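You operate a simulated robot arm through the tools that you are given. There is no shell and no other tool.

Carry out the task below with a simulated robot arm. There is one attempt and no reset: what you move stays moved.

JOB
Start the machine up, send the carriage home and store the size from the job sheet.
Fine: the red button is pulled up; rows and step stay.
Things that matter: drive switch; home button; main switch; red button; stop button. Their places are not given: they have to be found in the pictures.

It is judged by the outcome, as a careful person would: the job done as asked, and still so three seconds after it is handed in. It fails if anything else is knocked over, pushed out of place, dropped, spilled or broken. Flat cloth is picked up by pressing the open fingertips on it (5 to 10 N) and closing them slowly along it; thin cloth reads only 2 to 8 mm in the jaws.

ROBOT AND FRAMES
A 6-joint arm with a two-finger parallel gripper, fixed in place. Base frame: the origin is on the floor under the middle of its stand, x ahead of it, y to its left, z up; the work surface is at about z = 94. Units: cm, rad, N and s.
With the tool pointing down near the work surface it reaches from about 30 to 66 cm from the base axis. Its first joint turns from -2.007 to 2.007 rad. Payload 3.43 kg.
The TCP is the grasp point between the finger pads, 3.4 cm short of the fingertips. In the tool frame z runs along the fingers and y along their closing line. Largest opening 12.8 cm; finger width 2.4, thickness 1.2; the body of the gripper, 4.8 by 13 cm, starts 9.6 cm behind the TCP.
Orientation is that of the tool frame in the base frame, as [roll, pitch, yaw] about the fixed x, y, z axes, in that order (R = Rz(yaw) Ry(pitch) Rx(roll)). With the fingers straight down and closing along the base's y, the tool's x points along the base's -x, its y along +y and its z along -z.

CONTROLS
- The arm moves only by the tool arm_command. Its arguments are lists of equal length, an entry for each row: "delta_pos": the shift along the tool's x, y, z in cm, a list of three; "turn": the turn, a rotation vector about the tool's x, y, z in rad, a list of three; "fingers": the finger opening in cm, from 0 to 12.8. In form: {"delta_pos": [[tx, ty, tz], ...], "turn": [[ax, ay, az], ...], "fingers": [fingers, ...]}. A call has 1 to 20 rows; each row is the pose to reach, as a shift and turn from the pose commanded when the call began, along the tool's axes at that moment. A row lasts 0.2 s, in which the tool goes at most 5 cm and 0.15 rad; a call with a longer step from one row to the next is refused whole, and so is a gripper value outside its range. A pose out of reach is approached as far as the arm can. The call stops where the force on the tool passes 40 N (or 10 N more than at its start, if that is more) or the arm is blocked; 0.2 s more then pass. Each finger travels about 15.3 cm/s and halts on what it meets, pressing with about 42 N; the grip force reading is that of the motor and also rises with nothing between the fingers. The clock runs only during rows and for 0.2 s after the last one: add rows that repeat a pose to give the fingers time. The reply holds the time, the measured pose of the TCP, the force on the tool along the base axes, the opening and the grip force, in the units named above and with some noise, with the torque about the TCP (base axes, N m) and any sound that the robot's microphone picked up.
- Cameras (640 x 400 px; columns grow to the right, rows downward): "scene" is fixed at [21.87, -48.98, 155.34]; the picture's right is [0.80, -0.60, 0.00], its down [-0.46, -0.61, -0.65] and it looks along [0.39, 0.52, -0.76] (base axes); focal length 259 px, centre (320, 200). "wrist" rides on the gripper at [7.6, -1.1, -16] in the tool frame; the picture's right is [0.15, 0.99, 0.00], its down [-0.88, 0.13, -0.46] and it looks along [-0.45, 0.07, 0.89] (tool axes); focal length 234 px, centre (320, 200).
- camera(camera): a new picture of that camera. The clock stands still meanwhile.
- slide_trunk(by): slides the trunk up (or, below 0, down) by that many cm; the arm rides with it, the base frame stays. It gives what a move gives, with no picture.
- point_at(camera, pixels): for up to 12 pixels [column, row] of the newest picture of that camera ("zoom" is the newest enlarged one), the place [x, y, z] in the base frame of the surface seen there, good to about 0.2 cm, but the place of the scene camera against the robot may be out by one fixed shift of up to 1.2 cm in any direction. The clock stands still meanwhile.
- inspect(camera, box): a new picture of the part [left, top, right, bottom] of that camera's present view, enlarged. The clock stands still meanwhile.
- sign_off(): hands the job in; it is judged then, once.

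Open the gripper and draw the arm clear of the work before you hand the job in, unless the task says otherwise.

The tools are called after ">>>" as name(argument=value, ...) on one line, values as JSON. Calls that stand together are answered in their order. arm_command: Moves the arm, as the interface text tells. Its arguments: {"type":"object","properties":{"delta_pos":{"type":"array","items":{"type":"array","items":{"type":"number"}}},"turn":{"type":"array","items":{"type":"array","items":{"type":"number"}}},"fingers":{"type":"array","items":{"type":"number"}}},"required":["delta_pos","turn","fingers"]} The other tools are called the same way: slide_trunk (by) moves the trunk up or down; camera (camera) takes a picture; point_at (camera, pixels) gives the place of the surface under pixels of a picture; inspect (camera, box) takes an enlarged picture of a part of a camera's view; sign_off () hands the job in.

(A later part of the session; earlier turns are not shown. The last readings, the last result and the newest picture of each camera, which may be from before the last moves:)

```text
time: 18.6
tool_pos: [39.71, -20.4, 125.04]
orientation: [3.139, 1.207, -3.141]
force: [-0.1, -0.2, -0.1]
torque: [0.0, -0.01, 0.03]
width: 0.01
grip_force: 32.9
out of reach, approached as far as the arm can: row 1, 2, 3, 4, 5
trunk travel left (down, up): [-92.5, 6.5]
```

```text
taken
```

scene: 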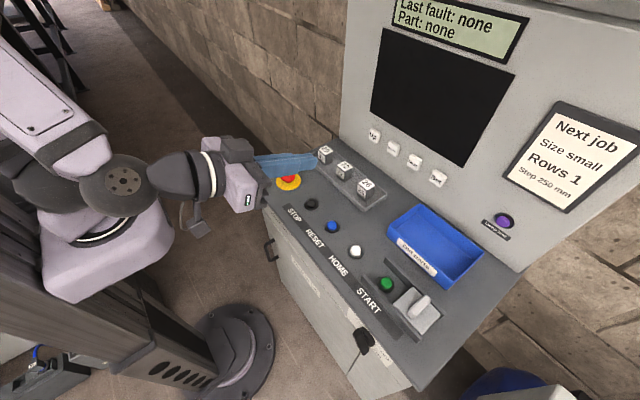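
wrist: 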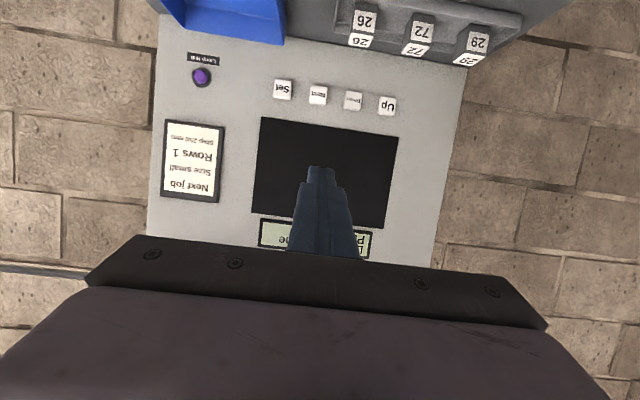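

The panel shows only the display, keys, lamp test and job sheet; no drive switch there. It is likely in the cabinet behind the "Power off first" door, so I go back in front of the console to look at the door and lower front.

>>> arm_command(delta_pos=[[3.1, -3.1, -0.3], [6.1, -6.2, -0.6], [9.1, -9.3, -1], [12.1, -12.4, -1.3], [15.1, -15.5, -1.6], [18.2, -18.6, -2], [21.2, -21.6, -2.3]], turn=[[0, 0.06, 0], [0, 0.12, 0], [0, 0.18, 0], [0, 0.24, 0], [0, 0.3, 0], [0, 0.36, 0], [0, 0.42, 0]], fingers=[0, 0, 0, 0, 0, 0, 0])

>>> slide_trunk(by=-25)

>>> camera(camera="wrist")

>>> camera(camera="scene")

```text
time: 20.2
tool_pos: [30.13, -42.1, 106.07]
orientation: [3.14, 0.784, 3.141]
force: [-0.4, -0.2, -0.5]
torque: [-0.01, -0.03, 0.02]
width: 0.0
grip_force: 32.6
trunk travel left (down, up): [-92.5, 6.5]
```

```text
time: 22.8
tool_pos: [30.02, -41.9, 81.1]
orientation: [-3.141, 0.786, 3.141]
force: [0.6, -0.5, 0.7]
torque: [0.02, -0.02, -0.01]
width: 0.0
grip_force: 33.7
trunk travel left (down, up): [-67.5, 31.5]
```

```text
taken
```

wrist: 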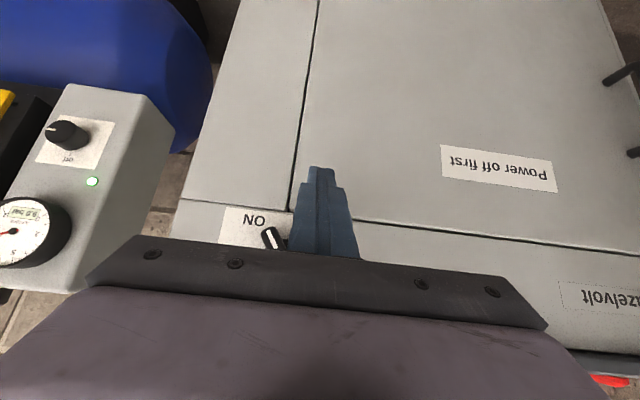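

```text
taken
```

scene: 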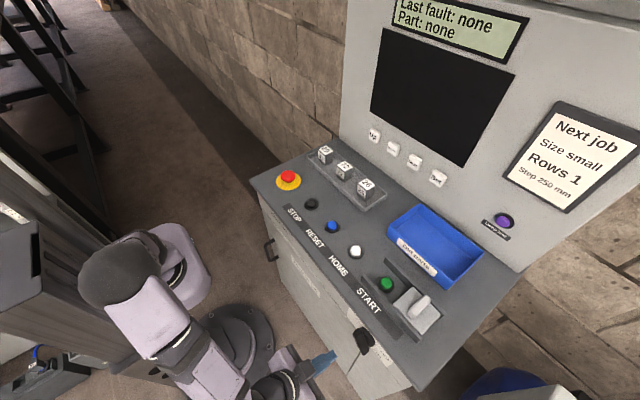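

The front has only the hinged door (handle at right edge, y≈6) and fixed panels. Before considering the door, I'll check the console's right end face by moving to about (25,-60,85) with the camera yawed toward it.

>>> arm_command(delta_pos=[[0.14, -3.6, -1.3], [0.28, -7.2, -2.6], [0.42, -10.8, -3.9], [0.56, -14.4, -5.1], [0.7, -18, -6.36]], turn=[[-0.07, 0, -0.07], [-0.14, 0, -0.14], [-0.21, 0, -0.21], [-0.28, 0, -0.28], [-0.354, 0, -0.354]], fingers=[0, 0, 0, 0, 0])

>>> camera(camera="wrist")

```text
time: 24.0
tool_pos: [24.16, -51.66, 84.26]
orientation: [3.138, 0.785, -2.686]
force: [-0.4, -0.4, -0.1]
torque: [0.0, 0.0, 0.0]
width: 0.01
grip_force: 32.9
out of reach, approached as far as the arm can: row 4, 5
trunk travel left (down, up): [-67.5, 31.5]
```

```text
taken
```

wrist: 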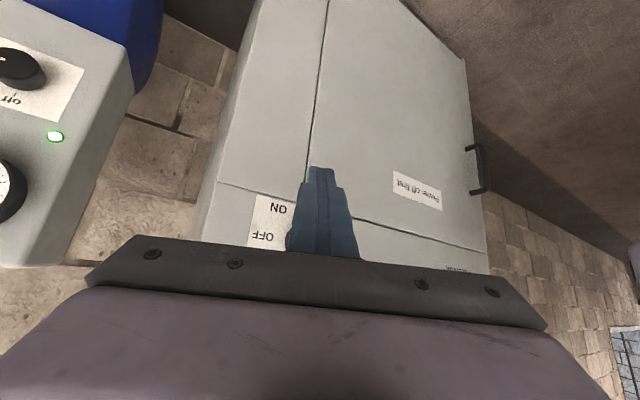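

The whole front is visible: door with handle at (478,168), no other switch on the front or the right edge. I zoom on the door and its edges.

>>> inspect(camera="wrist", box=[360, 80, 520, 280])

>>> inspect(camera="wrist", box=[180, 0, 480, 200])

>>> point_at(camera="wrist", pixels=[[470, 148], [478, 168], [473, 192], [488, 170], [320, 60], [464, 60], [486, 240], [310, 195], [416, 190], [330, 5], [465, 110], [400, 5]])

```text
2.00 times, centred on (440, 180) of wrist
```

zoom: 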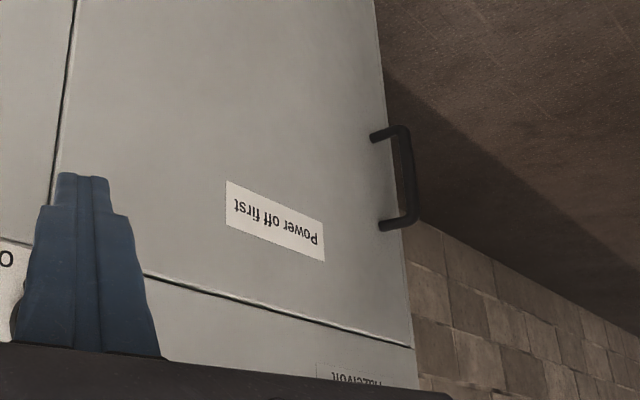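

```text
2.00 times, centred on (330, 100) of wrist
```

zoom: 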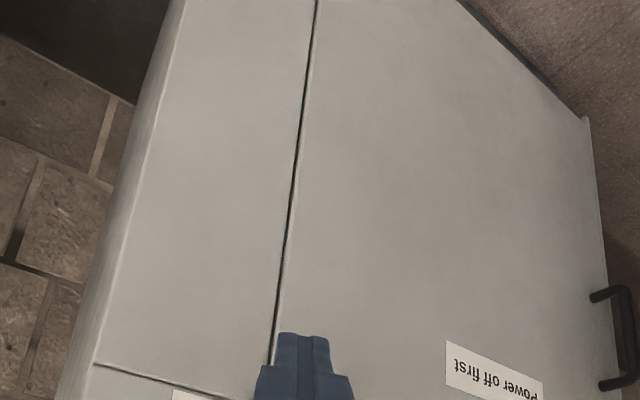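

```text
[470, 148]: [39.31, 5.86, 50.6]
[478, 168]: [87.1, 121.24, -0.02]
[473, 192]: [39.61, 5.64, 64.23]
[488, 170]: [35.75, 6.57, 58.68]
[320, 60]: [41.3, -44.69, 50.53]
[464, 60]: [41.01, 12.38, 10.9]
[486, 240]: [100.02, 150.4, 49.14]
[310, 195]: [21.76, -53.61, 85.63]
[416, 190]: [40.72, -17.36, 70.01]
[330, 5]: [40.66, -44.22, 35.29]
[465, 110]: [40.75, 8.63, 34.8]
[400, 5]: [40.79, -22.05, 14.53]
```

The handle is a vertical bar at (35.8,6,50–64) on a ~55 cm wide door whose swing would run toward my own stand. Before that, I check the object at the scene's bottom left and the left surroundings.

>>> inspect(camera="scene", box=[0, 310, 140, 400])

>>> inspect(camera="scene", box=[0, 0, 240, 180])

>>> inspect(camera="scene", box=[230, 140, 330, 300])

>>> point_at(camera="scene", pixels=[[40, 360], [60, 380], [100, 4], [20, 350], [240, 330], [90, 290]])

```text
4.44 times, centred on (70, 355) of scene
```

zoom: 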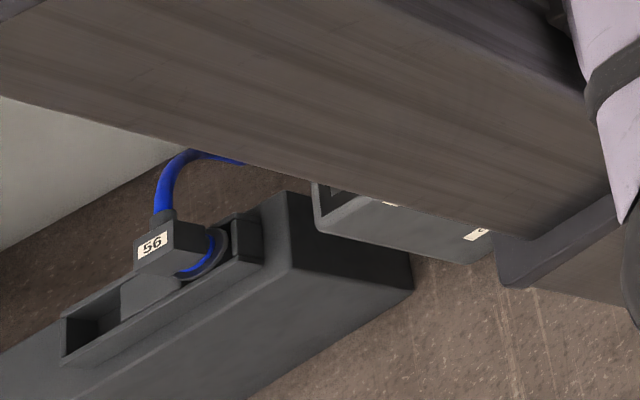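

```text
2.22 times, centred on (120, 90) of scene
```

zoom: 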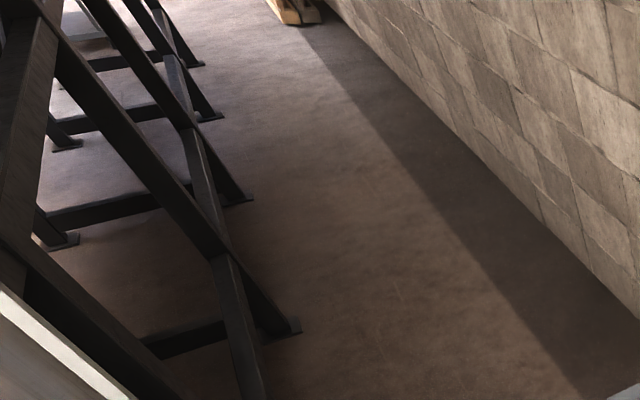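

```text
2.50 times, centred on (280, 220) of scene
```

zoom: 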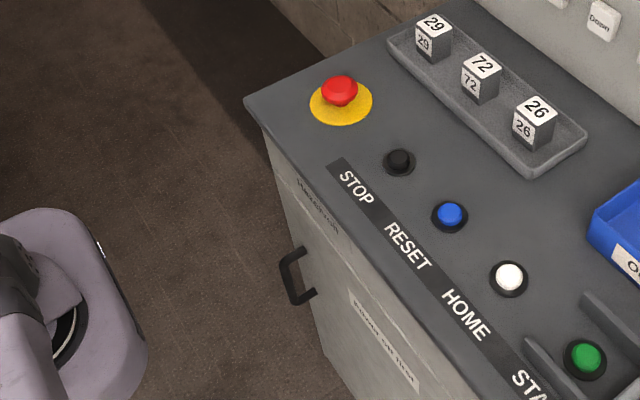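

```text
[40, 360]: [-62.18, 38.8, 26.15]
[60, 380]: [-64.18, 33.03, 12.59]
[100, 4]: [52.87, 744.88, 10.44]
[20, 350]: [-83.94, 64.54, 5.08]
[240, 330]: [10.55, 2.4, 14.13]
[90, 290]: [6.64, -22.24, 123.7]
```

Behind my stand there is a rail unit with a block "56" and a blue cable around (-62,38,26), similar in style to the numbered spare blocks, and "Part: none" means no exchange is needed. I'll raise the trunk and turn the wrist camera to search the right side of the workplace for the drive switch.

>>> slide_trunk(by=28)

>>> arm_command(delta_pos=[[0, 0, 0], [0, 0, 0], [0, 0, 0], [0, 0, 0], [0, 0, 0], [0, 0, 0], [0, 0, 0], [0, 0, 0], [0, 0, 0], [0, 0, 0], [0, 0, 0], [0, 0, 0], [0, 0, 0], [0, 0, 0]], turn=[[0.1, 0, 0.1], [0.2, 0, 0.2], [0.3, 0, 0.3], [0.4, 0, 0.4], [0.5, 0, 0.5], [0.6, 0, 0.6], [0.7, 0, 0.7], [0.8, 0, 0.8], [0.9, 0, 0.9], [1.0, 0, 1.0], [1.1, 0, 1.1], [1.2, 0, 1.2], [1.3, 0, 1.3], [1.4, 0, 1.4]], fingers=[0, 0, 0, 0, 0, 0, 0, 0, 0, 0, 0, 0, 0, 0])

>>> camera(camera="wrist")

>>> camera(camera="scene")

```text
time: 26.8
tool_pos: [24.24, -51.6, 112.38]
orientation: [-3.141, 0.786, -2.686]
force: [0.5, 0.2, -0.4]
torque: [-0.01, 0.03, 0.0]
width: 0.0
grip_force: 32.8
trunk travel left (down, up): [-95.5, 3.5]
```

```text
time: 29.8
tool_pos: [21.28, -50.0, 110.05]
orientation: [3.073, 0.681, 1.832]
force: [0.1, -0.7, -0.5]
torque: [0.02, 0.0, -0.06]
width: 0.0
grip_force: 32.4
out of reach, approached as far as the arm can: row 12, 13, 14
trunk travel left (down, up): [-95.5, 3.5]
```

```text
taken
```

wrist: 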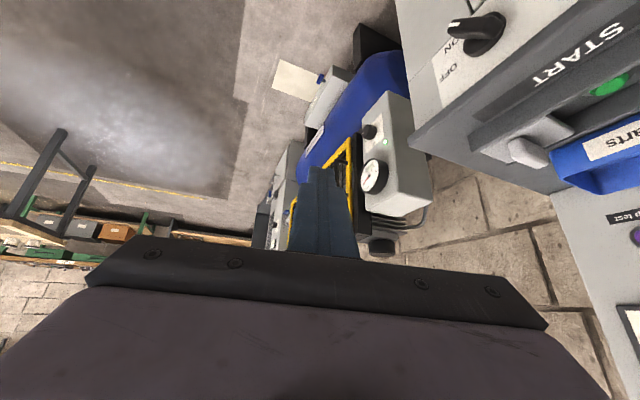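

```text
taken
```

scene: 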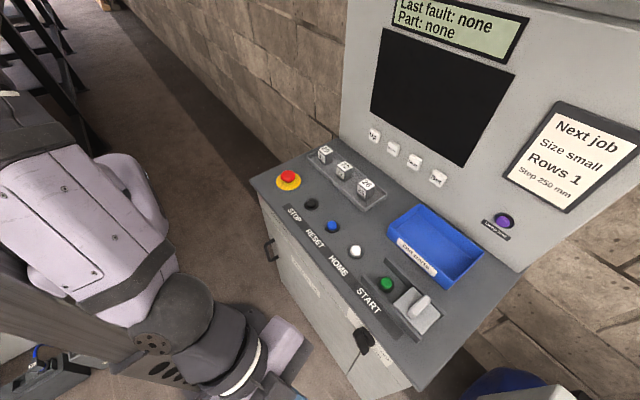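

On the right there's the compressor with a blue tank and further grey units with blue levers near (325,80) and (290,190). I zoom there.

>>> inspect(camera="wrist", box=[240, 50, 400, 170])

>>> inspect(camera="wrist", box=[240, 140, 440, 265])

>>> inspect(camera="wrist", box=[0, 120, 250, 290])

>>> point_at(camera="wrist", pixels=[[322, 78], [330, 90], [290, 80], [280, 190], [340, 130], [372, 132], [60, 150], [110, 232]])

```text
3.33 times, centred on (320, 110) of wrist
```

zoom: 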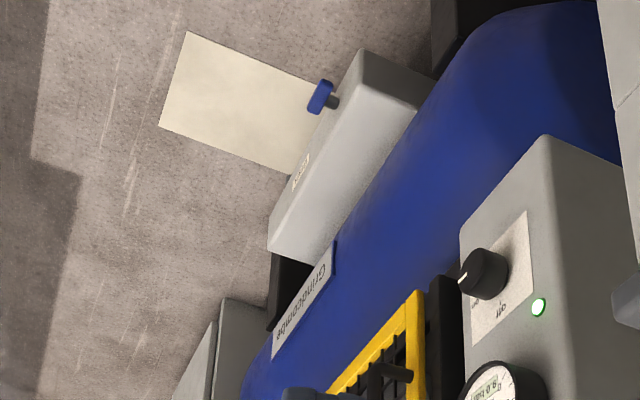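

```text
3.20 times, centred on (340, 202) of wrist
```

zoom: 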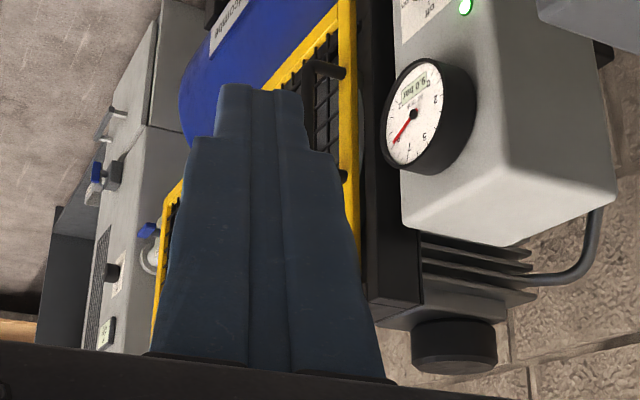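

```text
2.35 times, centred on (125, 205) of wrist
```

zoom: 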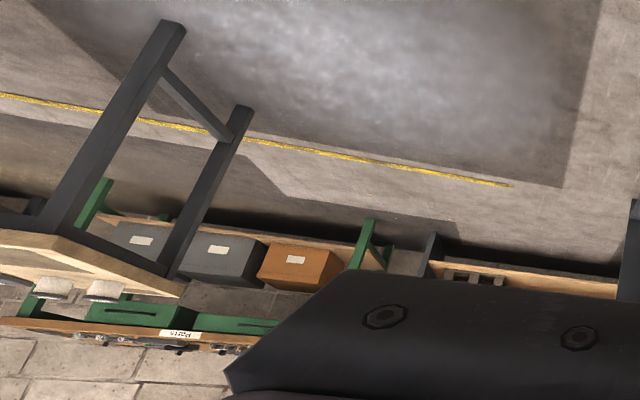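

```text
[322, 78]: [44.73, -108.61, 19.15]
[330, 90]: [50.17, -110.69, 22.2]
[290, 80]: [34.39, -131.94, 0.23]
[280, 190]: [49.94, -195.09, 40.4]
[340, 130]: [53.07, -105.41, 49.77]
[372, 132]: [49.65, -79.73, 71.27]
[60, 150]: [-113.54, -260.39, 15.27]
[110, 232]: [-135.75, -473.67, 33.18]
```

Those units are beyond y=-100 and out of my reach, so not it. I'll swing back through the front at safe height and look to the left side (+y) and behind.

>>> arm_command(delta_pos=[[0, 0, 0], [0, 0, 0], [0, 0, 0], [0, 0, 0], [0, 0, 0], [0, 0, 0], [0, 0, 0], [0, 0, 0], [0, 0, 0], [0, 0, 0], [0, 0, 0], [0, 0, 0], [0, 0, 0], [0, 0, 0]], turn=[[-0.1, 0, -0.1], [-0.2, 0, -0.2], [-0.3, 0, -0.3], [-0.4, 0, -0.4], [-0.5, 0, -0.5], [-0.6, 0, -0.6], [-0.7, 0, -0.7], [-0.8, 0, -0.8], [-0.9, 0, -0.9], [-1.0, 0, -1.0], [-1.1, 0, -1.1], [-1.2, 0, -1.2], [-1.3, 0, -1.3], [-1.4, 0, -1.4]], fingers=[0, 0, 0, 0, 0, 0, 0, 0, 0, 0, 0, 0, 0, 0])

>>> camera(camera="scene")

```text
time: 32.8
tool_pos: [20.61, -45.85, 110.03]
orientation: [3.026, 0.875, -2.507]
force: [-0.7, 0.4, 0.0]
torque: [0.04, -0.01, 0.03]
width: 0.0
grip_force: 32.7
out of reach, approached as far as the arm can: row 13, 14
trunk travel left (down, up): [-95.5, 3.5]
```

```text
taken
```

scene: 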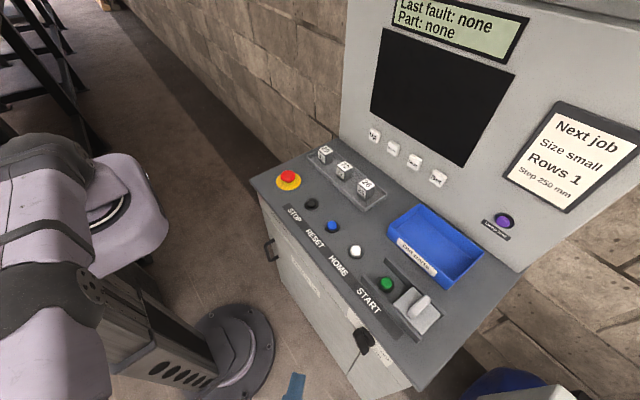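

The orientation has drifted slightly because of reach limits; I straighten the tool to face forward at about (30,-40,110) first.

>>> arm_command(delta_pos=[[-1.4, -0.4, 1.7], [-2.8, -0.7, 3.3], [-4.2, -1.1, 5], [-5.6, -1.5, 6.6], [-7.07, -1.83, 8.3]], turn=[[0.097, -0.01, 0.081], [0.194, -0.019, 0.162], [0.292, -0.028, 0.242], [0.389, -0.038, 0.323], [0.486, -0.047, 0.404]], fingers=[0, 0, 0, 0, 0])

```text
time: 34.0
tool_pos: [30.05, -40.11, 109.94]
orientation: [3.03, 0.872, 3.141]
force: [0.0, 0.5, 0.7]
torque: [0.0, 0.0, -0.03]
width: 0.0
grip_force: 32.5
trunk travel left (down, up): [-95.5, 3.5]
```

Position fine; a residual roll of 0.11 remains. I correct it and then move on toward the front middle.

>>> arm_command(delta_pos=[[0, 0, 0], [0, 0, 0]], turn=[[0.11, 0, 0], [0.11, 0, 0]], fingers=[0, 0])

```text
time: 34.6
tool_pos: [30.03, -40.38, 109.99]
orientation: [3.139, 0.873, 3.14]
force: [0.2, -0.1, -0.2]
torque: [0.0, 0.01, 0.02]
width: 0.03
grip_force: 32.8
trunk travel left (down, up): [-95.5, 3.5]
```

Now I swing around the front at z≈118 to the left side at about (30,40,112).

>>> arm_command(delta_pos=[[-2.1, 3.8, 1], [-4.25, 7.6, 2], [-6.4, 11.4, 3], [-8.5, 15.2, 4], [-10.6, 19, 5], [-12.8, 22.8, 6], [-14.9, 26.6, 7], [-17, 30.4, 7.9], [-17, 35.1, 7.9], [-17, 39.9, 7.9], [-17, 44.6, 7.9], [-17, 49.4, 7.9], [-15, 53.3, 6.8], [-13.1, 57.2, 5.6], [-11.2, 61, 4.5], [-9.2, 64.9, 3.3], [-7.3, 68.8, 2.2], [-5.4, 72.7, 1], [-3.5, 76.5, -0.2], [-1.53, 80.4, -1.29]], turn=[[0, 0, 0], [0, 0, 0], [0, 0, 0], [0, 0, 0], [0, 0, 0], [0, 0, 0], [0, 0, 0], [0, 0, 0], [0, 0, 0], [0, 0, 0], [0, 0, 0], [0, 0, 0], [0, 0, 0], [0, 0, 0], [0, 0, 0], [0, 0, 0], [0, 0, 0], [0, 0, 0], [0, 0, 0], [0, 0, 0]], fingers=[0, 0, 0, 0, 0, 0, 0, 0, 0, 0, 0, 0, 0, 0, 0, 0, 0, 0, 0, 0])

>>> camera(camera="wrist")

>>> camera(camera="scene")

```text
time: 38.8
tool_pos: [48.88, -1.95, 117.11]
orientation: [3.126, 0.87, 3.141]
force: [-0.6, -0.3, 0.2]
torque: [-0.01, 0.03, -0.01]
width: 0.03
grip_force: 32.7
out of reach, approached as far as the arm can: row 9, 10, 11, 12, 13, 14, 15, 16, 17, 18, 19, 20
trunk travel left (down, up): [-95.5, 3.5]
```

```text
taken
```

wrist: 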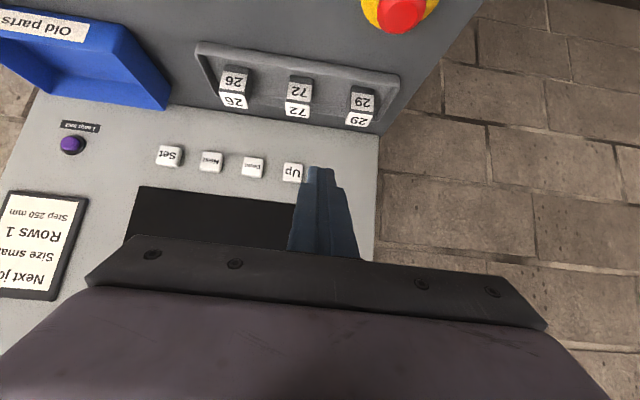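

```text
taken
```

scene: 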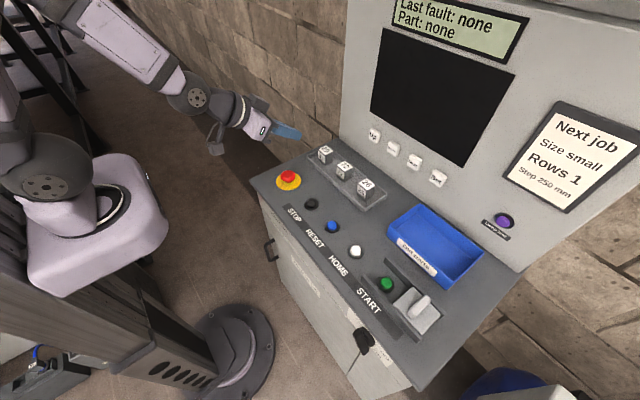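

The arm stalled at (48.9,-2,117) because that wrist posture can't pass the front. I return to the tool-down posture of the start and then swing the first joint to the left with the tool facing outward.

>>> arm_command(delta_pos=[[-0.4, 0, -1.3], [-0.8, 0, -2.6], [-1.2, 0, -3.9], [-1.6, 0, -5.2], [-1.9, 0, -6.4], [-1.94, 0, -7.6], [-1.94, 0, -7.6]], turn=[[0, 0.13, 0], [0, 0.26, 0], [0, 0.39, 0], [0, 0.52, 0], [0, 0.65, 0], [0, 0.78, 0], [0, 0.87, 0]], fingers=[0, 0, 0, 0, 0, 0, 0])

>>> camera(camera="scene")

```text
time: 40.4
tool_pos: [45.09, -1.55, 122.77]
orientation: [3.139, 0.001, 3.141]
force: [0.3, -0.7, -0.3]
torque: [0.03, 0.02, -0.01]
width: 0.01
grip_force: 32.7
out of reach, approached as far as the arm can: row 1, 2, 3, 4
trunk travel left (down, up): [-95.5, 3.5]
```

```text
taken
```

scene: 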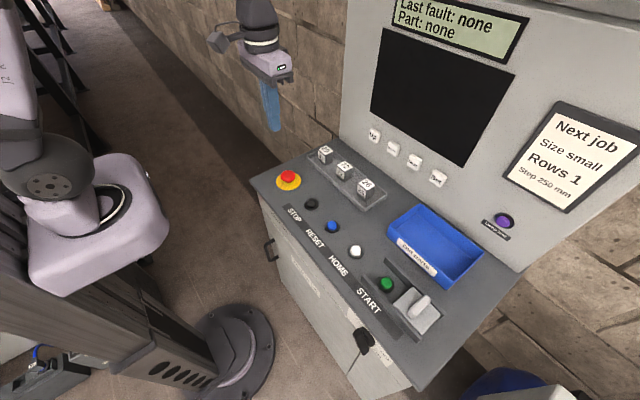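

Now at the start posture again; I rotate about the base axis by ~84° to face the left side with the tool down.

>>> arm_command(delta_pos=[[0.25, 4.73, 0], [0.99, 9.4, 0], [2.22, 13.97, 0], [3.92, 18.39, 0], [6.07, 22.6, 0], [8.66, 26.57, 0], [11.64, 30.24, 0], [15.0, 33.58, 0], [18.69, 36.55, 0], [22.66, 39.12, 0], [26.88, 41.26, 0], [31.31, 42.94, 0], [35.89, 44.15, 0], [40.56, 44.87, 0]], turn=[[0, 0, -0.105], [0, 0, -0.21], [0, 0, -0.315], [0, 0, -0.42], [0, 0, -0.525], [0, 0, -0.63], [0, 0, -0.735], [0, 0, -0.84], [0, 0, -0.945], [0, 0, -1.05], [0, 0, -1.155], [0, 0, -1.26], [0, 0, -1.365], [0, 0, -1.47]], fingers=[0, 0, 0, 0, 0, 0, 0, 0, 0, 0, 0, 0, 0, 0])

>>> camera(camera="wrist")

>>> camera(camera="scene")

```text
time: 43.4
tool_pos: [4.17, 43.29, 122.7]
orientation: [-3.137, 0.003, -1.669]
force: [-0.4, 0.4, -0.2]
torque: [0.02, -0.04, 0.02]
width: 0.0
grip_force: 32.9
trunk travel left (down, up): [-95.5, 3.5]
```

```text
taken
```

wrist: 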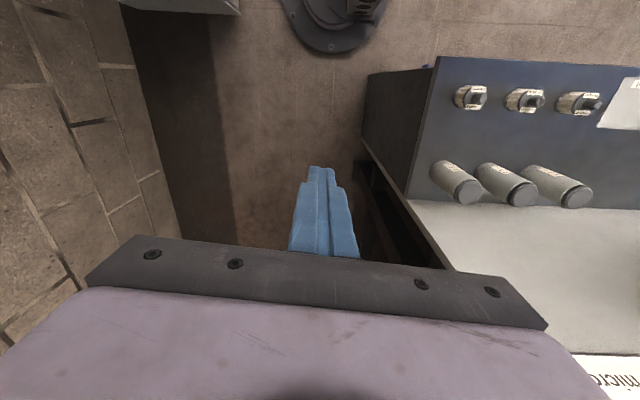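

```text
taken
```

scene: 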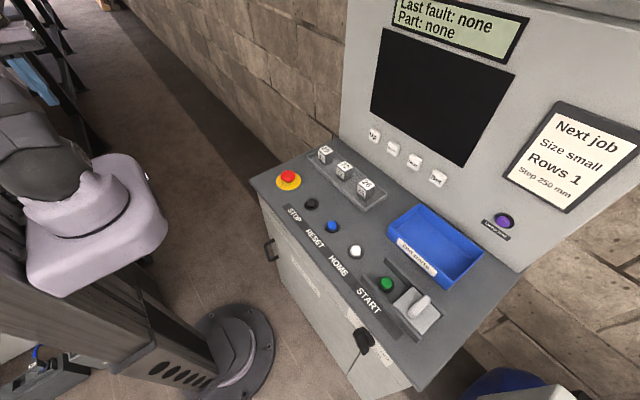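

A second unit appears behind on the left: a blue panel with three knobs (470,97), (525,100), (578,102) and cylinders on a white bed. I zoom in on it.

>>> inspect(camera="wrist", box=[430, 60, 640, 220])

>>> inspect(camera="wrist", box=[440, 200, 640, 400])

>>> inspect(camera="wrist", box=[340, 40, 460, 220])

>>> point_at(camera="wrist", pixels=[[470, 97], [525, 99], [580, 102], [460, 180], [510, 185], [620, 100], [440, 65], [530, 270], [620, 370], [375, 90]])

```text
2.50 times, centred on (535, 140) of wrist
```

zoom: 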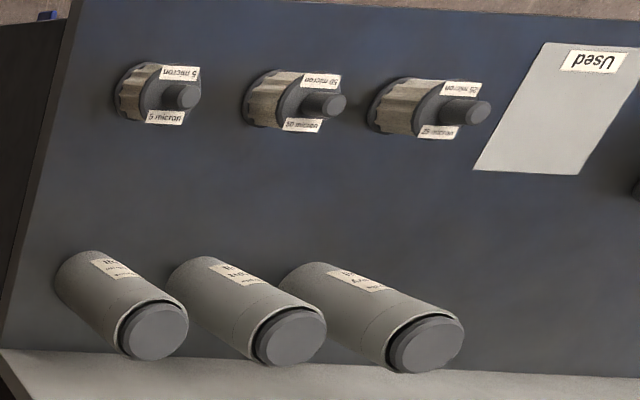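

```text
2.00 times, centred on (540, 300) of wrist
```

zoom: 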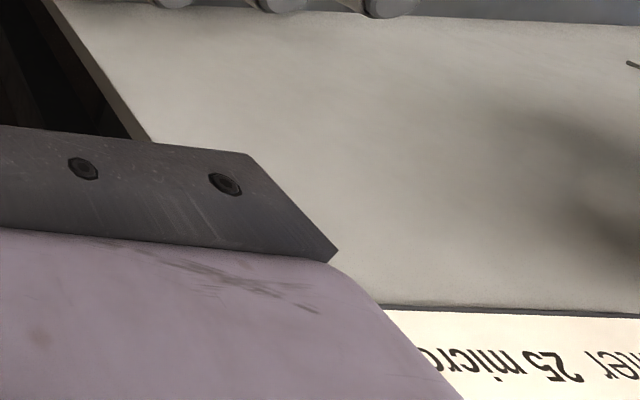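

```text
2.22 times, centred on (400, 130) of wrist
```

zoom: 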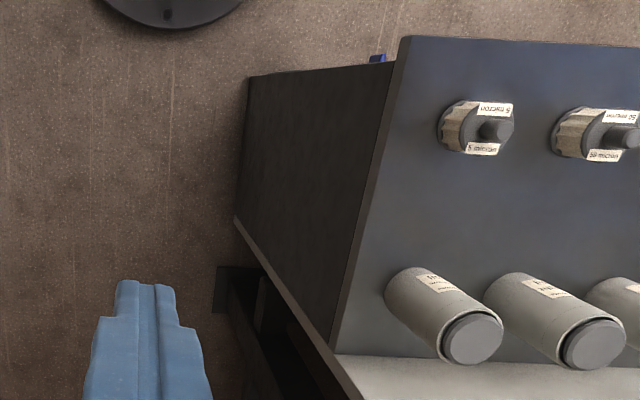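

```text
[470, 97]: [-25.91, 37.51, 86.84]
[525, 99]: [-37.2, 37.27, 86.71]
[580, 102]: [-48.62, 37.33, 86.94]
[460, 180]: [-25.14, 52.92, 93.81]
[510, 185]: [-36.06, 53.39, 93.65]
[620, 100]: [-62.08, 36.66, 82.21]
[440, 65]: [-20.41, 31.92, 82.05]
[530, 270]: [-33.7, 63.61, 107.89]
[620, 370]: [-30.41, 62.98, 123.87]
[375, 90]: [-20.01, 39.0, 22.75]
```

This is a separate coolant-filter bench (5/50/25 micron). I re-inspect the scene's bottom-left corner, where a blue cable and block "56" sit beside it, from the current state.

>>> inspect(camera="scene", box=[0, 330, 80, 400])

>>> inspect(camera="scene", box=[50, 340, 130, 400])

>>> inspect(camera="wrist", box=[400, 50, 460, 90])

>>> point_at(camera="scene", pixels=[[33, 365], [48, 362], [20, 385], [5, 395], [75, 365], [95, 365], [10, 360], [40, 347], [90, 385]])

```text
5.71 times, centred on (40, 365) of scene
```

zoom: 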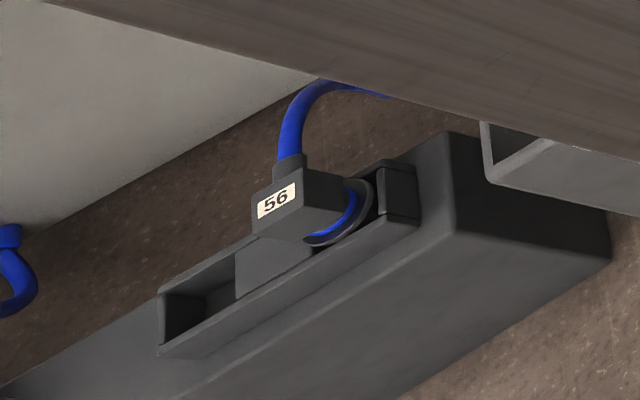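

```text
6.67 times, centred on (90, 370) of scene
```

zoom: 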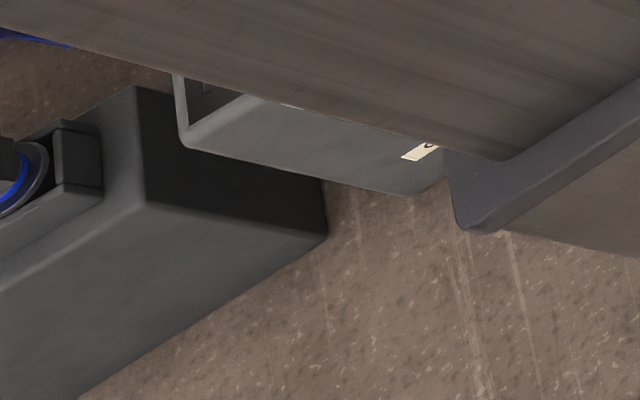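

```text
10.00 times, centred on (430, 70) of wrist
```

zoom: 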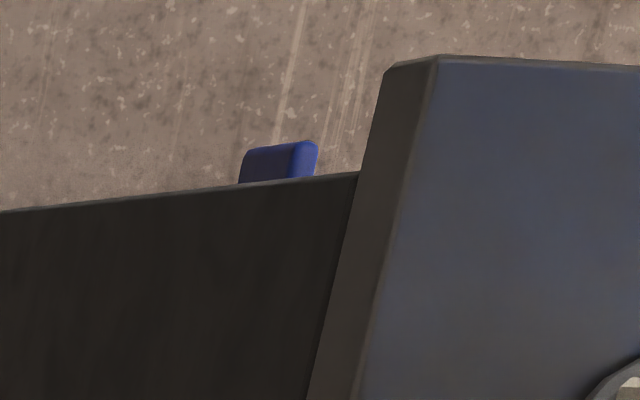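

```text
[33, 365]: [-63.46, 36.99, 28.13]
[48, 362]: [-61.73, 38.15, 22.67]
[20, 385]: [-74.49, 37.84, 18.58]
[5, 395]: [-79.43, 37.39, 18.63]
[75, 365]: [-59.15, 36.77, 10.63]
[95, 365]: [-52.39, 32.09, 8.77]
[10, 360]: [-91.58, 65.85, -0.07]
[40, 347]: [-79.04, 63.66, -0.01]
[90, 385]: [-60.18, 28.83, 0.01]
```

The "56" item is a hose coupling on the coolant tank, not a switch. The part of the display panel above the LCD was never in view, so I swing back to the front to look higher up.

>>> arm_command(delta_pos=[[0.25, -4.73, 0], [0.99, -9.4, 0], [2.22, -13.97, 0], [3.92, -18.39, 0], [6.07, -22.6, 0], [8.66, -26.57, 0], [11.64, -30.24, 0], [15.0, -33.58, 0], [18.69, -36.55, 0], [22.66, -39.12, 0], [26.88, -41.26, 0], [31.31, -42.94, 0], [35.89, -44.15, 0], [40.56, -44.87, 0]], turn=[[0, 0, 0.105], [0, 0, 0.21], [0, 0, 0.315], [0, 0, 0.42], [0, 0, 0.525], [0, 0, 0.63], [0, 0, 0.735], [0, 0, 0.84], [0, 0, 0.945], [0, 0, 1.05], [0, 0, 1.155], [0, 0, 1.26], [0, 0, 1.365], [0, 0, 1.47]], fingers=[0, 0, 0, 0, 0, 0, 0, 0, 0, 0, 0, 0, 0, 0])

>>> arm_command(delta_pos=[[0.6, -2.5, -0.8], [1.3, -5, -1.6], [2, -7.5, -2.4], [2.6, -10, -3.2], [3.3, -12.5, -4], [4, -15, -4.8], [4.6, -17.5, -5.6], [5.1, -19, -6.2], [5.1, -19, -6.2], [5.1, -19, -6.2]], turn=[[0, -0.14, 0], [0, -0.28, 0], [0, -0.42, 0], [0, -0.56, 0], [0, -0.7, 0], [0, -0.84, 0], [0, -0.98, 0], [0, -1.12, 0], [0, -1.26, 0], [0, -1.4, 0]], fingers=[0, 0, 0, 0, 0, 0, 0, 0, 0, 0])

>>> camera(camera="wrist")

>>> camera(camera="scene")

```text
time: 46.4
tool_pos: [45.09, -1.59, 122.85]
orientation: [3.139, 0.002, -3.141]
force: [0.6, 0.1, -0.2]
torque: [0.04, -0.01, -0.04]
width: 0.01
grip_force: 33.4
trunk travel left (down, up): [-95.5, 3.5]
```

```text
time: 48.6
tool_pos: [40.41, -21.17, 129.08]
orientation: [3.118, 1.405, 3.12]
force: [-0.7, -0.4, -0.5]
torque: [0.0, 0.02, 0.01]
width: 0.01
grip_force: 33.3
out of reach, approached as far as the arm can: row 10
trunk travel left (down, up): [-95.5, 3.5]
```

```text
taken
```

wrist: 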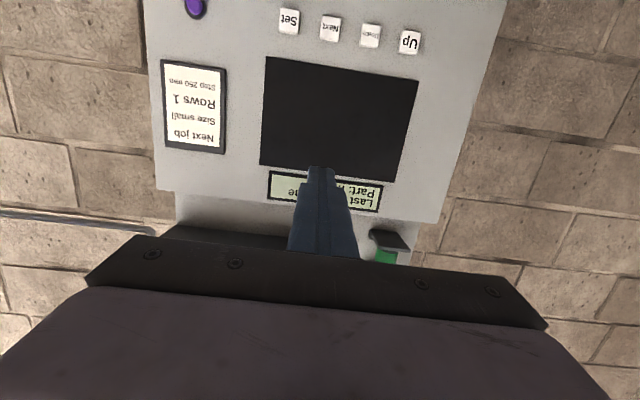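

```text
taken
```

scene: 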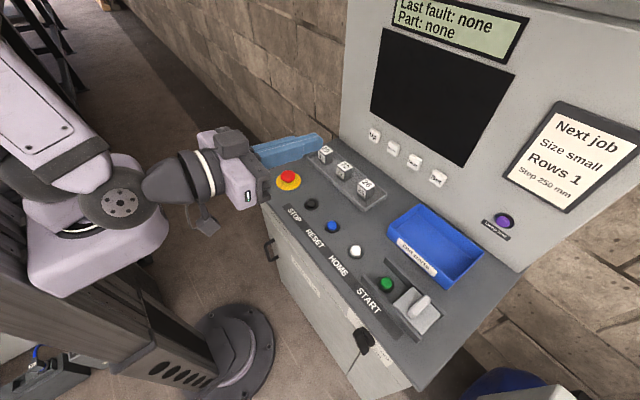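

Above and behind the display panel's top there is another structure with something green and black at (385,250). I zoom and then raise the arm for a better view.

>>> inspect(camera="wrist", box=[340, 190, 460, 270])

>>> point_at(camera="wrist", pixels=[[385, 256], [388, 238], [200, 235], [190, 210], [300, 185], [160, 185], [440, 215]])

>>> arm_command(delta_pos=[[-4, 0, 0], [-8, 0, 0], [-12, 0, 0], [-16, 0, 0]], turn=[[0, 0, 0], [0, 0, 0], [0, 0, 0], [0, 0, 0]], fingers=[0, 0, 0, 0])

>>> camera(camera="wrist")

```text
5.00 times, centred on (400, 230) of wrist
```

zoom: 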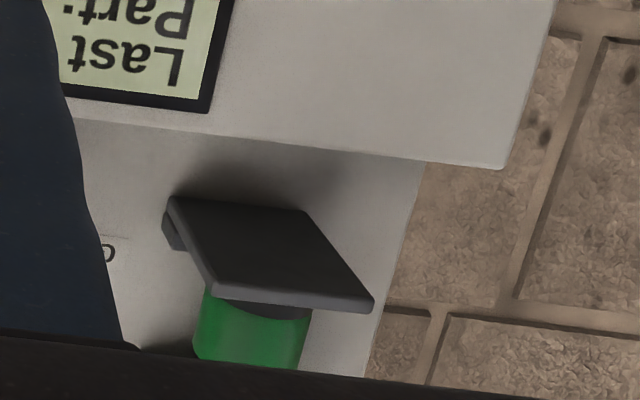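

```text
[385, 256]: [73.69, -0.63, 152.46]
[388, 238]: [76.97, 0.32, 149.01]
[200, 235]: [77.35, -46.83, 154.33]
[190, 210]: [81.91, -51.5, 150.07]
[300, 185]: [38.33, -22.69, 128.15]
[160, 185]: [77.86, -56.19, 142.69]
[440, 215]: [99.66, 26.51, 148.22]
```

```text
time: 49.6
tool_pos: [42.97, -21.06, 144.95]
orientation: [3.127, 1.404, 3.128]
force: [-0.3, 0.7, -0.7]
torque: [-0.01, 0.0, 0.02]
width: 0.02
grip_force: 33.0
trunk travel left (down, up): [-95.5, 3.5]
```

```text
taken
```

wrist: 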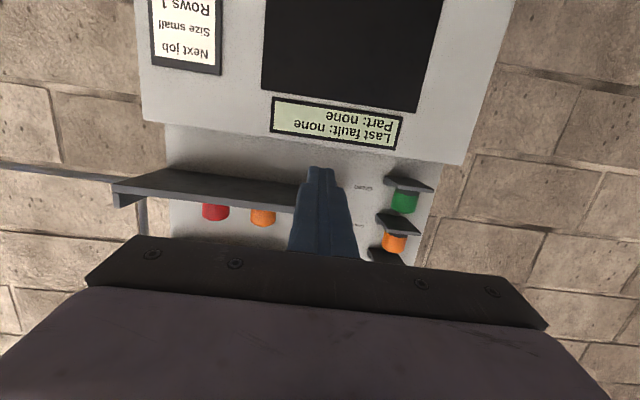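

Above the panel is a lamp board: red and orange lamps under a hood (215,212),(262,217) and green/orange lamps with labels at (403,202),(394,243). I go higher to see all of it.

>>> inspect(camera="wrist", box=[100, 130, 460, 280])

>>> arm_command(delta_pos=[[-4, 0, 0], [-8, 0, 0], [-12, 0, 0], [-14, 0, 0]], turn=[[0, -0.06, 0], [0, -0.12, 0], [0, -0.18, 0], [0, -0.2, 0]], fingers=[0, 0, 0, 0])

>>> camera(camera="wrist")

```text
1.78 times, centred on (280, 205) of wrist
```

zoom: 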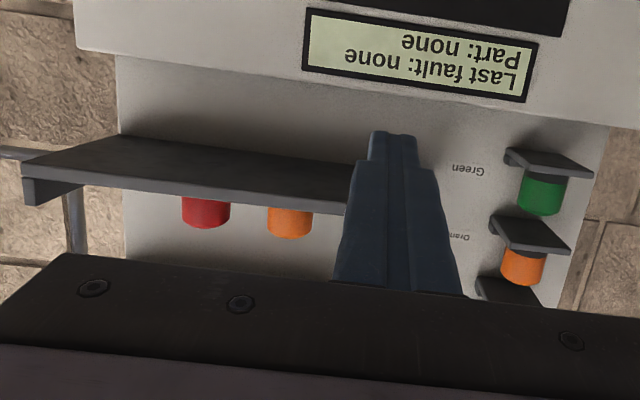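

```text
time: 50.6
tool_pos: [45.31, -21.13, 158.49]
orientation: [0.083, 1.538, 0.086]
force: [-0.6, -0.4, 1.0]
torque: [0.01, 0.03, 0.03]
width: 0.01
grip_force: 32.6
trunk travel left (down, up): [-95.5, 3.5]
```

```text
taken
```

wrist: 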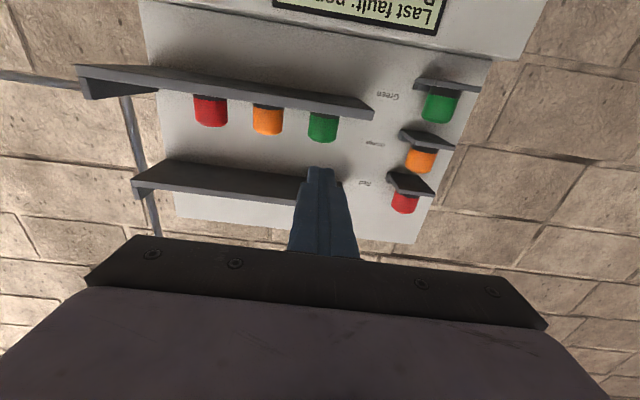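

These are the signal lamps (green/orange/red) and shelf with spare lenses; I zoom to see whether any is lit.

>>> inspect(camera="wrist", box=[340, 60, 500, 230])

>>> inspect(camera="wrist", box=[60, 40, 380, 240])

```text
2.35 times, centred on (420, 145) of wrist
```

zoom: 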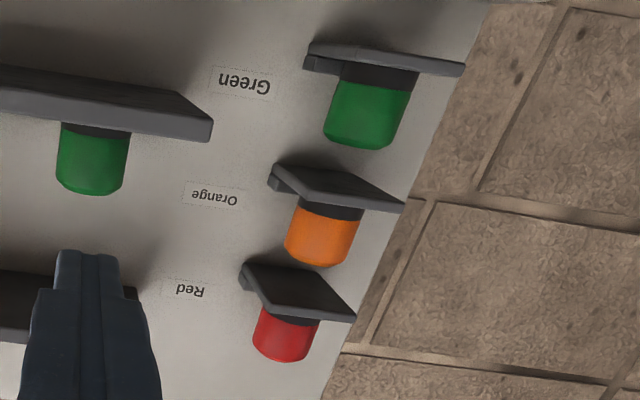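

```text
2.00 times, centred on (220, 140) of wrist
```

zoom: 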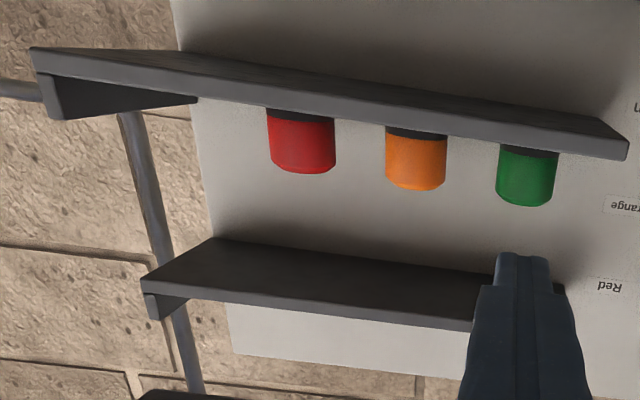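

No lamp is lit, so the machine really has no power; possibly the main switch isn't fully at its end position. I'll go back to the switch to measure its angle closely.

>>> arm_command(delta_pos=[[3.8, -1.9, -1.2], [7.6, -3.8, -2.3], [11.4, -5.7, -3.5], [15.2, -7.6, -4.6], [19, -9.5, -5.8], [22.9, -11.3, -7], [26.7, -13.2, -8.1], [30.5, -15.1, -9.3], [34.3, -17, -10.4], [38.1, -18.9, -11.6]], turn=[[0, 0.12, 0], [0, 0.24, 0], [0, 0.36, 0], [0, 0.48, 0], [0, 0.6, 0], [0, 0.72, 0], [0, 0.84, 0], [0, 0.96, 0], [0, 1.08, 0], [0, 1.2, 0]], fingers=[0, 0, 0, 0, 0, 0, 0, 0, 0, 0])

```text
time: 52.8
tool_pos: [34.87, -40.12, 120.04]
orientation: [3.14, 0.402, -3.139]
force: [0.4, -0.5, 0.3]
torque: [-0.02, 0.04, 0.03]
width: 0.01
grip_force: 32.8
trunk travel left (down, up): [-95.5, 3.5]
```

Next I lower to about (30,-44,98) with 45° tilt to view the switch head-on.

>>> arm_command(delta_pos=[[2.6, -0.8, 3.7], [5.2, -1.6, 7.3], [7.9, -2.4, 11], [10.5, -3.1, 14.6], [13.1, -3.9, 18.3]], turn=[[0, -0.077, 0], [0, -0.154, 0], [0, -0.231, 0], [0, -0.308, 0], [0, -0.385, 0]], fingers=[0, 0, 0, 0, 0])

>>> camera(camera="wrist")

>>> inspect(camera="wrist", box=[240, 70, 400, 190])

```text
time: 54.0
tool_pos: [30.16, -43.96, 98.04]
orientation: [3.141, 0.79, 3.141]
force: [-0.6, -0.6, -0.1]
torque: [0.02, -0.02, 0.06]
width: 0.01
grip_force: 32.5
trunk travel left (down, up): [-95.5, 3.5]
```

```text
taken
```

wrist: 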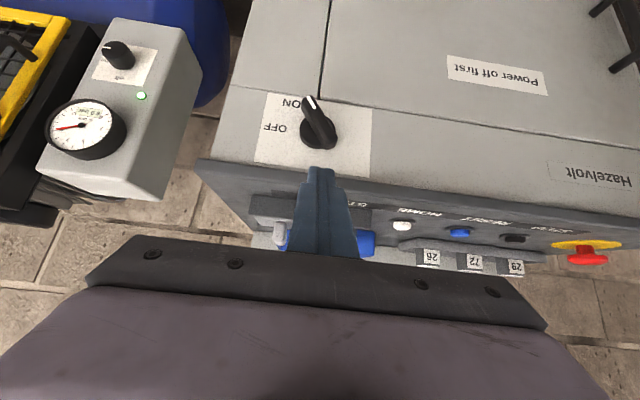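

```text
3.33 times, centred on (320, 130) of wrist
```

zoom: 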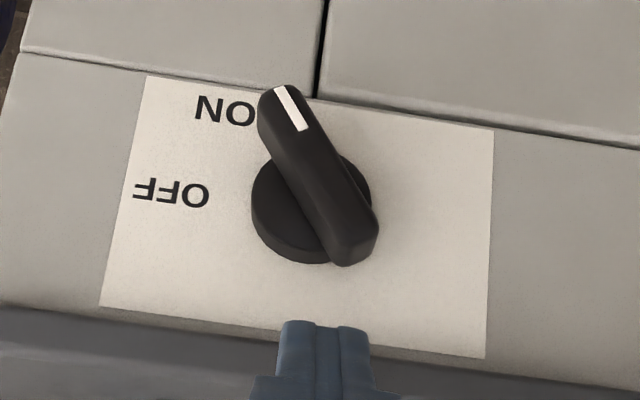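

The bar is at roughly 55°, past the ON label at ~45°, with no stop felt. I measure labels, knob centre and bar ends precisely.

>>> point_at(camera="zoom", pixels=[[242, 112], [207, 105], [193, 195], [145, 188], [283, 90], [303, 128], [265, 100], [300, 100], [375, 225], [338, 263], [255, 200], [310, 258]])

```text
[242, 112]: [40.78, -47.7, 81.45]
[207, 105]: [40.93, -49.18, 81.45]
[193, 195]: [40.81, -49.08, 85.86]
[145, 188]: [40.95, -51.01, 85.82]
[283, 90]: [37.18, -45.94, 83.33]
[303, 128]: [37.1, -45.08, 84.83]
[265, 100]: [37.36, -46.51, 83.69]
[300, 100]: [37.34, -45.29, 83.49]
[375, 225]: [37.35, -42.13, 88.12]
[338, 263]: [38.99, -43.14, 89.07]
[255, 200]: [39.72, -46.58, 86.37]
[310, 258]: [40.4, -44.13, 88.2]
```

Marker axis and bar ends give about 57°, while ON is at 45° (label centre (-48.45,81.45) about centre (-44.15,85.85)). I'll nudge the upper end of the bar toward +y with the closed tips to bring the pointer exactly to ON; first I position the tips on its -y side, above.

>>> arm_command(delta_pos=[[-0.8, -0.6, 1.1], [-1.5, -1.1, 2.2], [-2.3, -1.7, 3.3], [-3.02, -2.2, 4.47]], turn=[[0, 0.121, 0], [0, 0.242, 0], [0, 0.363, 0], [0, 0.485, 0]], fingers=[0, 0, 0, 0])

>>> camera(camera="wrist")

>>> inspect(camera="wrist", box=[260, 110, 400, 200])

```text
time: 55.0
tool_pos: [35.56, -46.08, 97.16]
orientation: [-3.141, 0.302, -3.14]
force: [-0.2, -0.5, -0.1]
torque: [0.0, 0.03, 0.03]
width: 0.01
grip_force: 32.8
trunk travel left (down, up): [-95.5, 3.5]
```

```text
taken
```

wrist: 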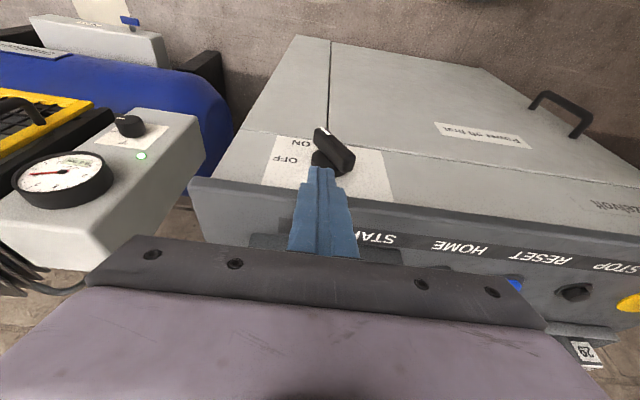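

```text
4.44 times, centred on (330, 155) of wrist
```

zoom: 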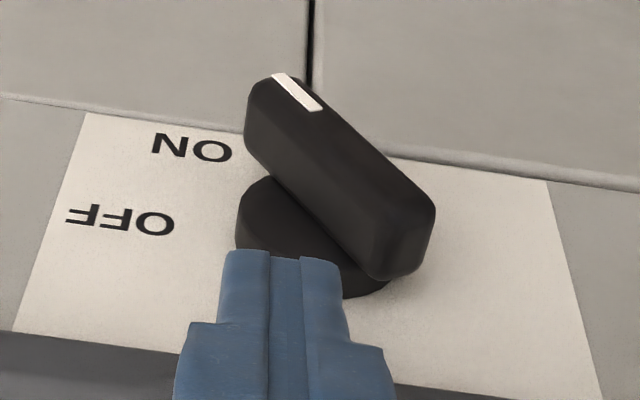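

The bar's upper end is at the right of the tips. I lower the tips to z≈88 beside it, then nudge +y in small steps.

>>> arm_command(delta_pos=[[0.33, -0.1, 3], [0.65, -0.12, 5.94], [0.65, 0.4, 5.94], [0.65, 0.8, 5.94], [0.65, 1.1, 5.94], [0.65, 1.35, 5.94], [0.65, 1.55, 5.94], [0.65, 1.55, 5.94]], turn=[[0, 0, 0], [0, 0, 0], [0, 0, 0], [0, 0, 0], [0, 0, 0], [0, 0, 0], [0, 0, 0], [0, 0, 0]], fingers=[0, 0, 0, 0, 0, 0, 0, 0])

>>> inspect(camera="wrist", box=[260, 110, 400, 200])

>>> camera(camera="scene")

```text
time: 56.8
tool_pos: [36.61, -44.38, 91.19]
orientation: [3.14, 0.304, -3.14]
force: [0.0, 0.0, 0.4]
torque: [-0.01, 0.03, -0.03]
width: 0.01
grip_force: 33.1
trunk travel left (down, up): [-95.5, 3.5]
```

```text
4.44 times, centred on (330, 155) of wrist
```

zoom: 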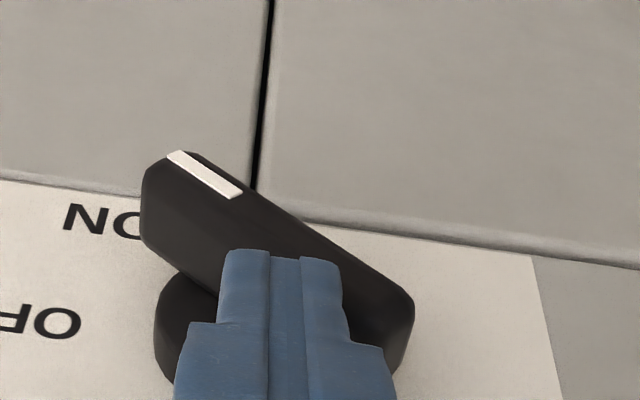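

```text
taken
```

scene: 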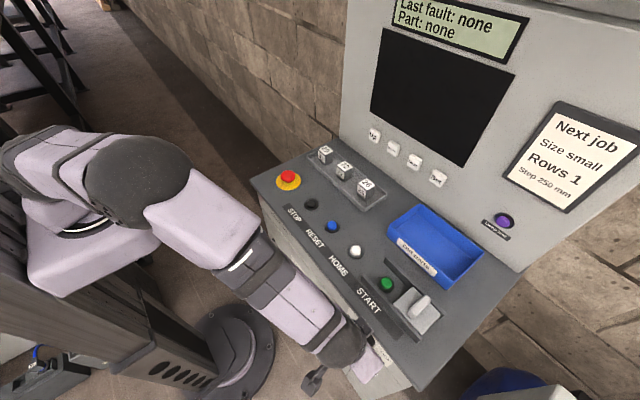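

The bar has rotated back to around 40–45°. I back off and return to the head-on viewing pose to measure.

>>> arm_command(delta_pos=[[0, -0.8, 0], [-0.3, -0.8, -3], [0.5, -0.3, -7], [1.5, 0.2, -9.5], [2, 0.4, -9.5], [2.5, 0.4, -9]], turn=[[0, 0, 0], [0, 0, 0], [0, -0.12, 0], [0, -0.24, 0], [0, -0.36, 0], [0, -0.48, 0]], fingers=[0, 0, 0, 0, 0, 0])

>>> camera(camera="wrist")

>>> inspect(camera="wrist", box=[240, 70, 400, 190])

```text
time: 58.2
tool_pos: [31.52, -44.1, 99.24]
orientation: [3.139, 0.785, -3.141]
force: [-0.5, 0.2, -0.1]
torque: [-0.01, 0.02, -0.02]
width: 0.0
grip_force: 32.8
trunk travel left (down, up): [-95.5, 3.5]
```

```text
taken
```

wrist: 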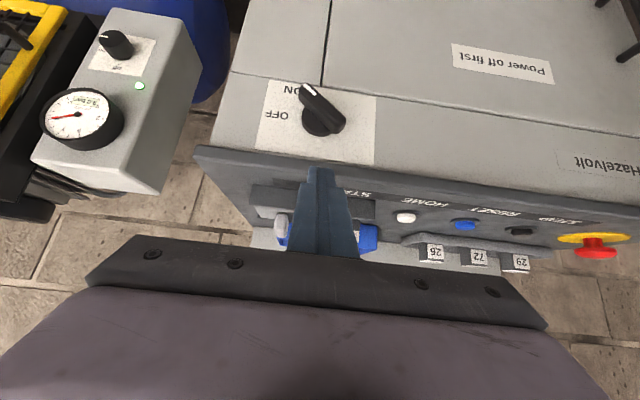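

```text
3.33 times, centred on (320, 130) of wrist
```

zoom: 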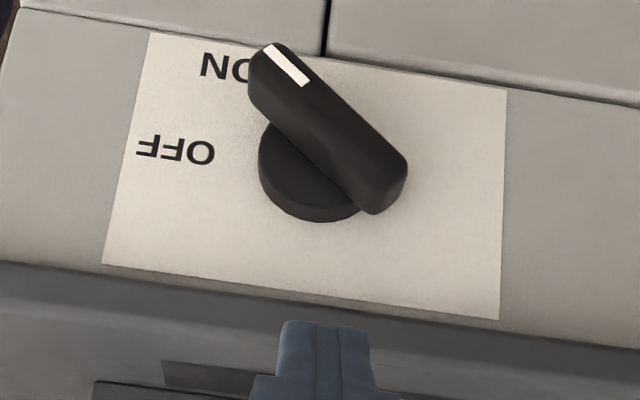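

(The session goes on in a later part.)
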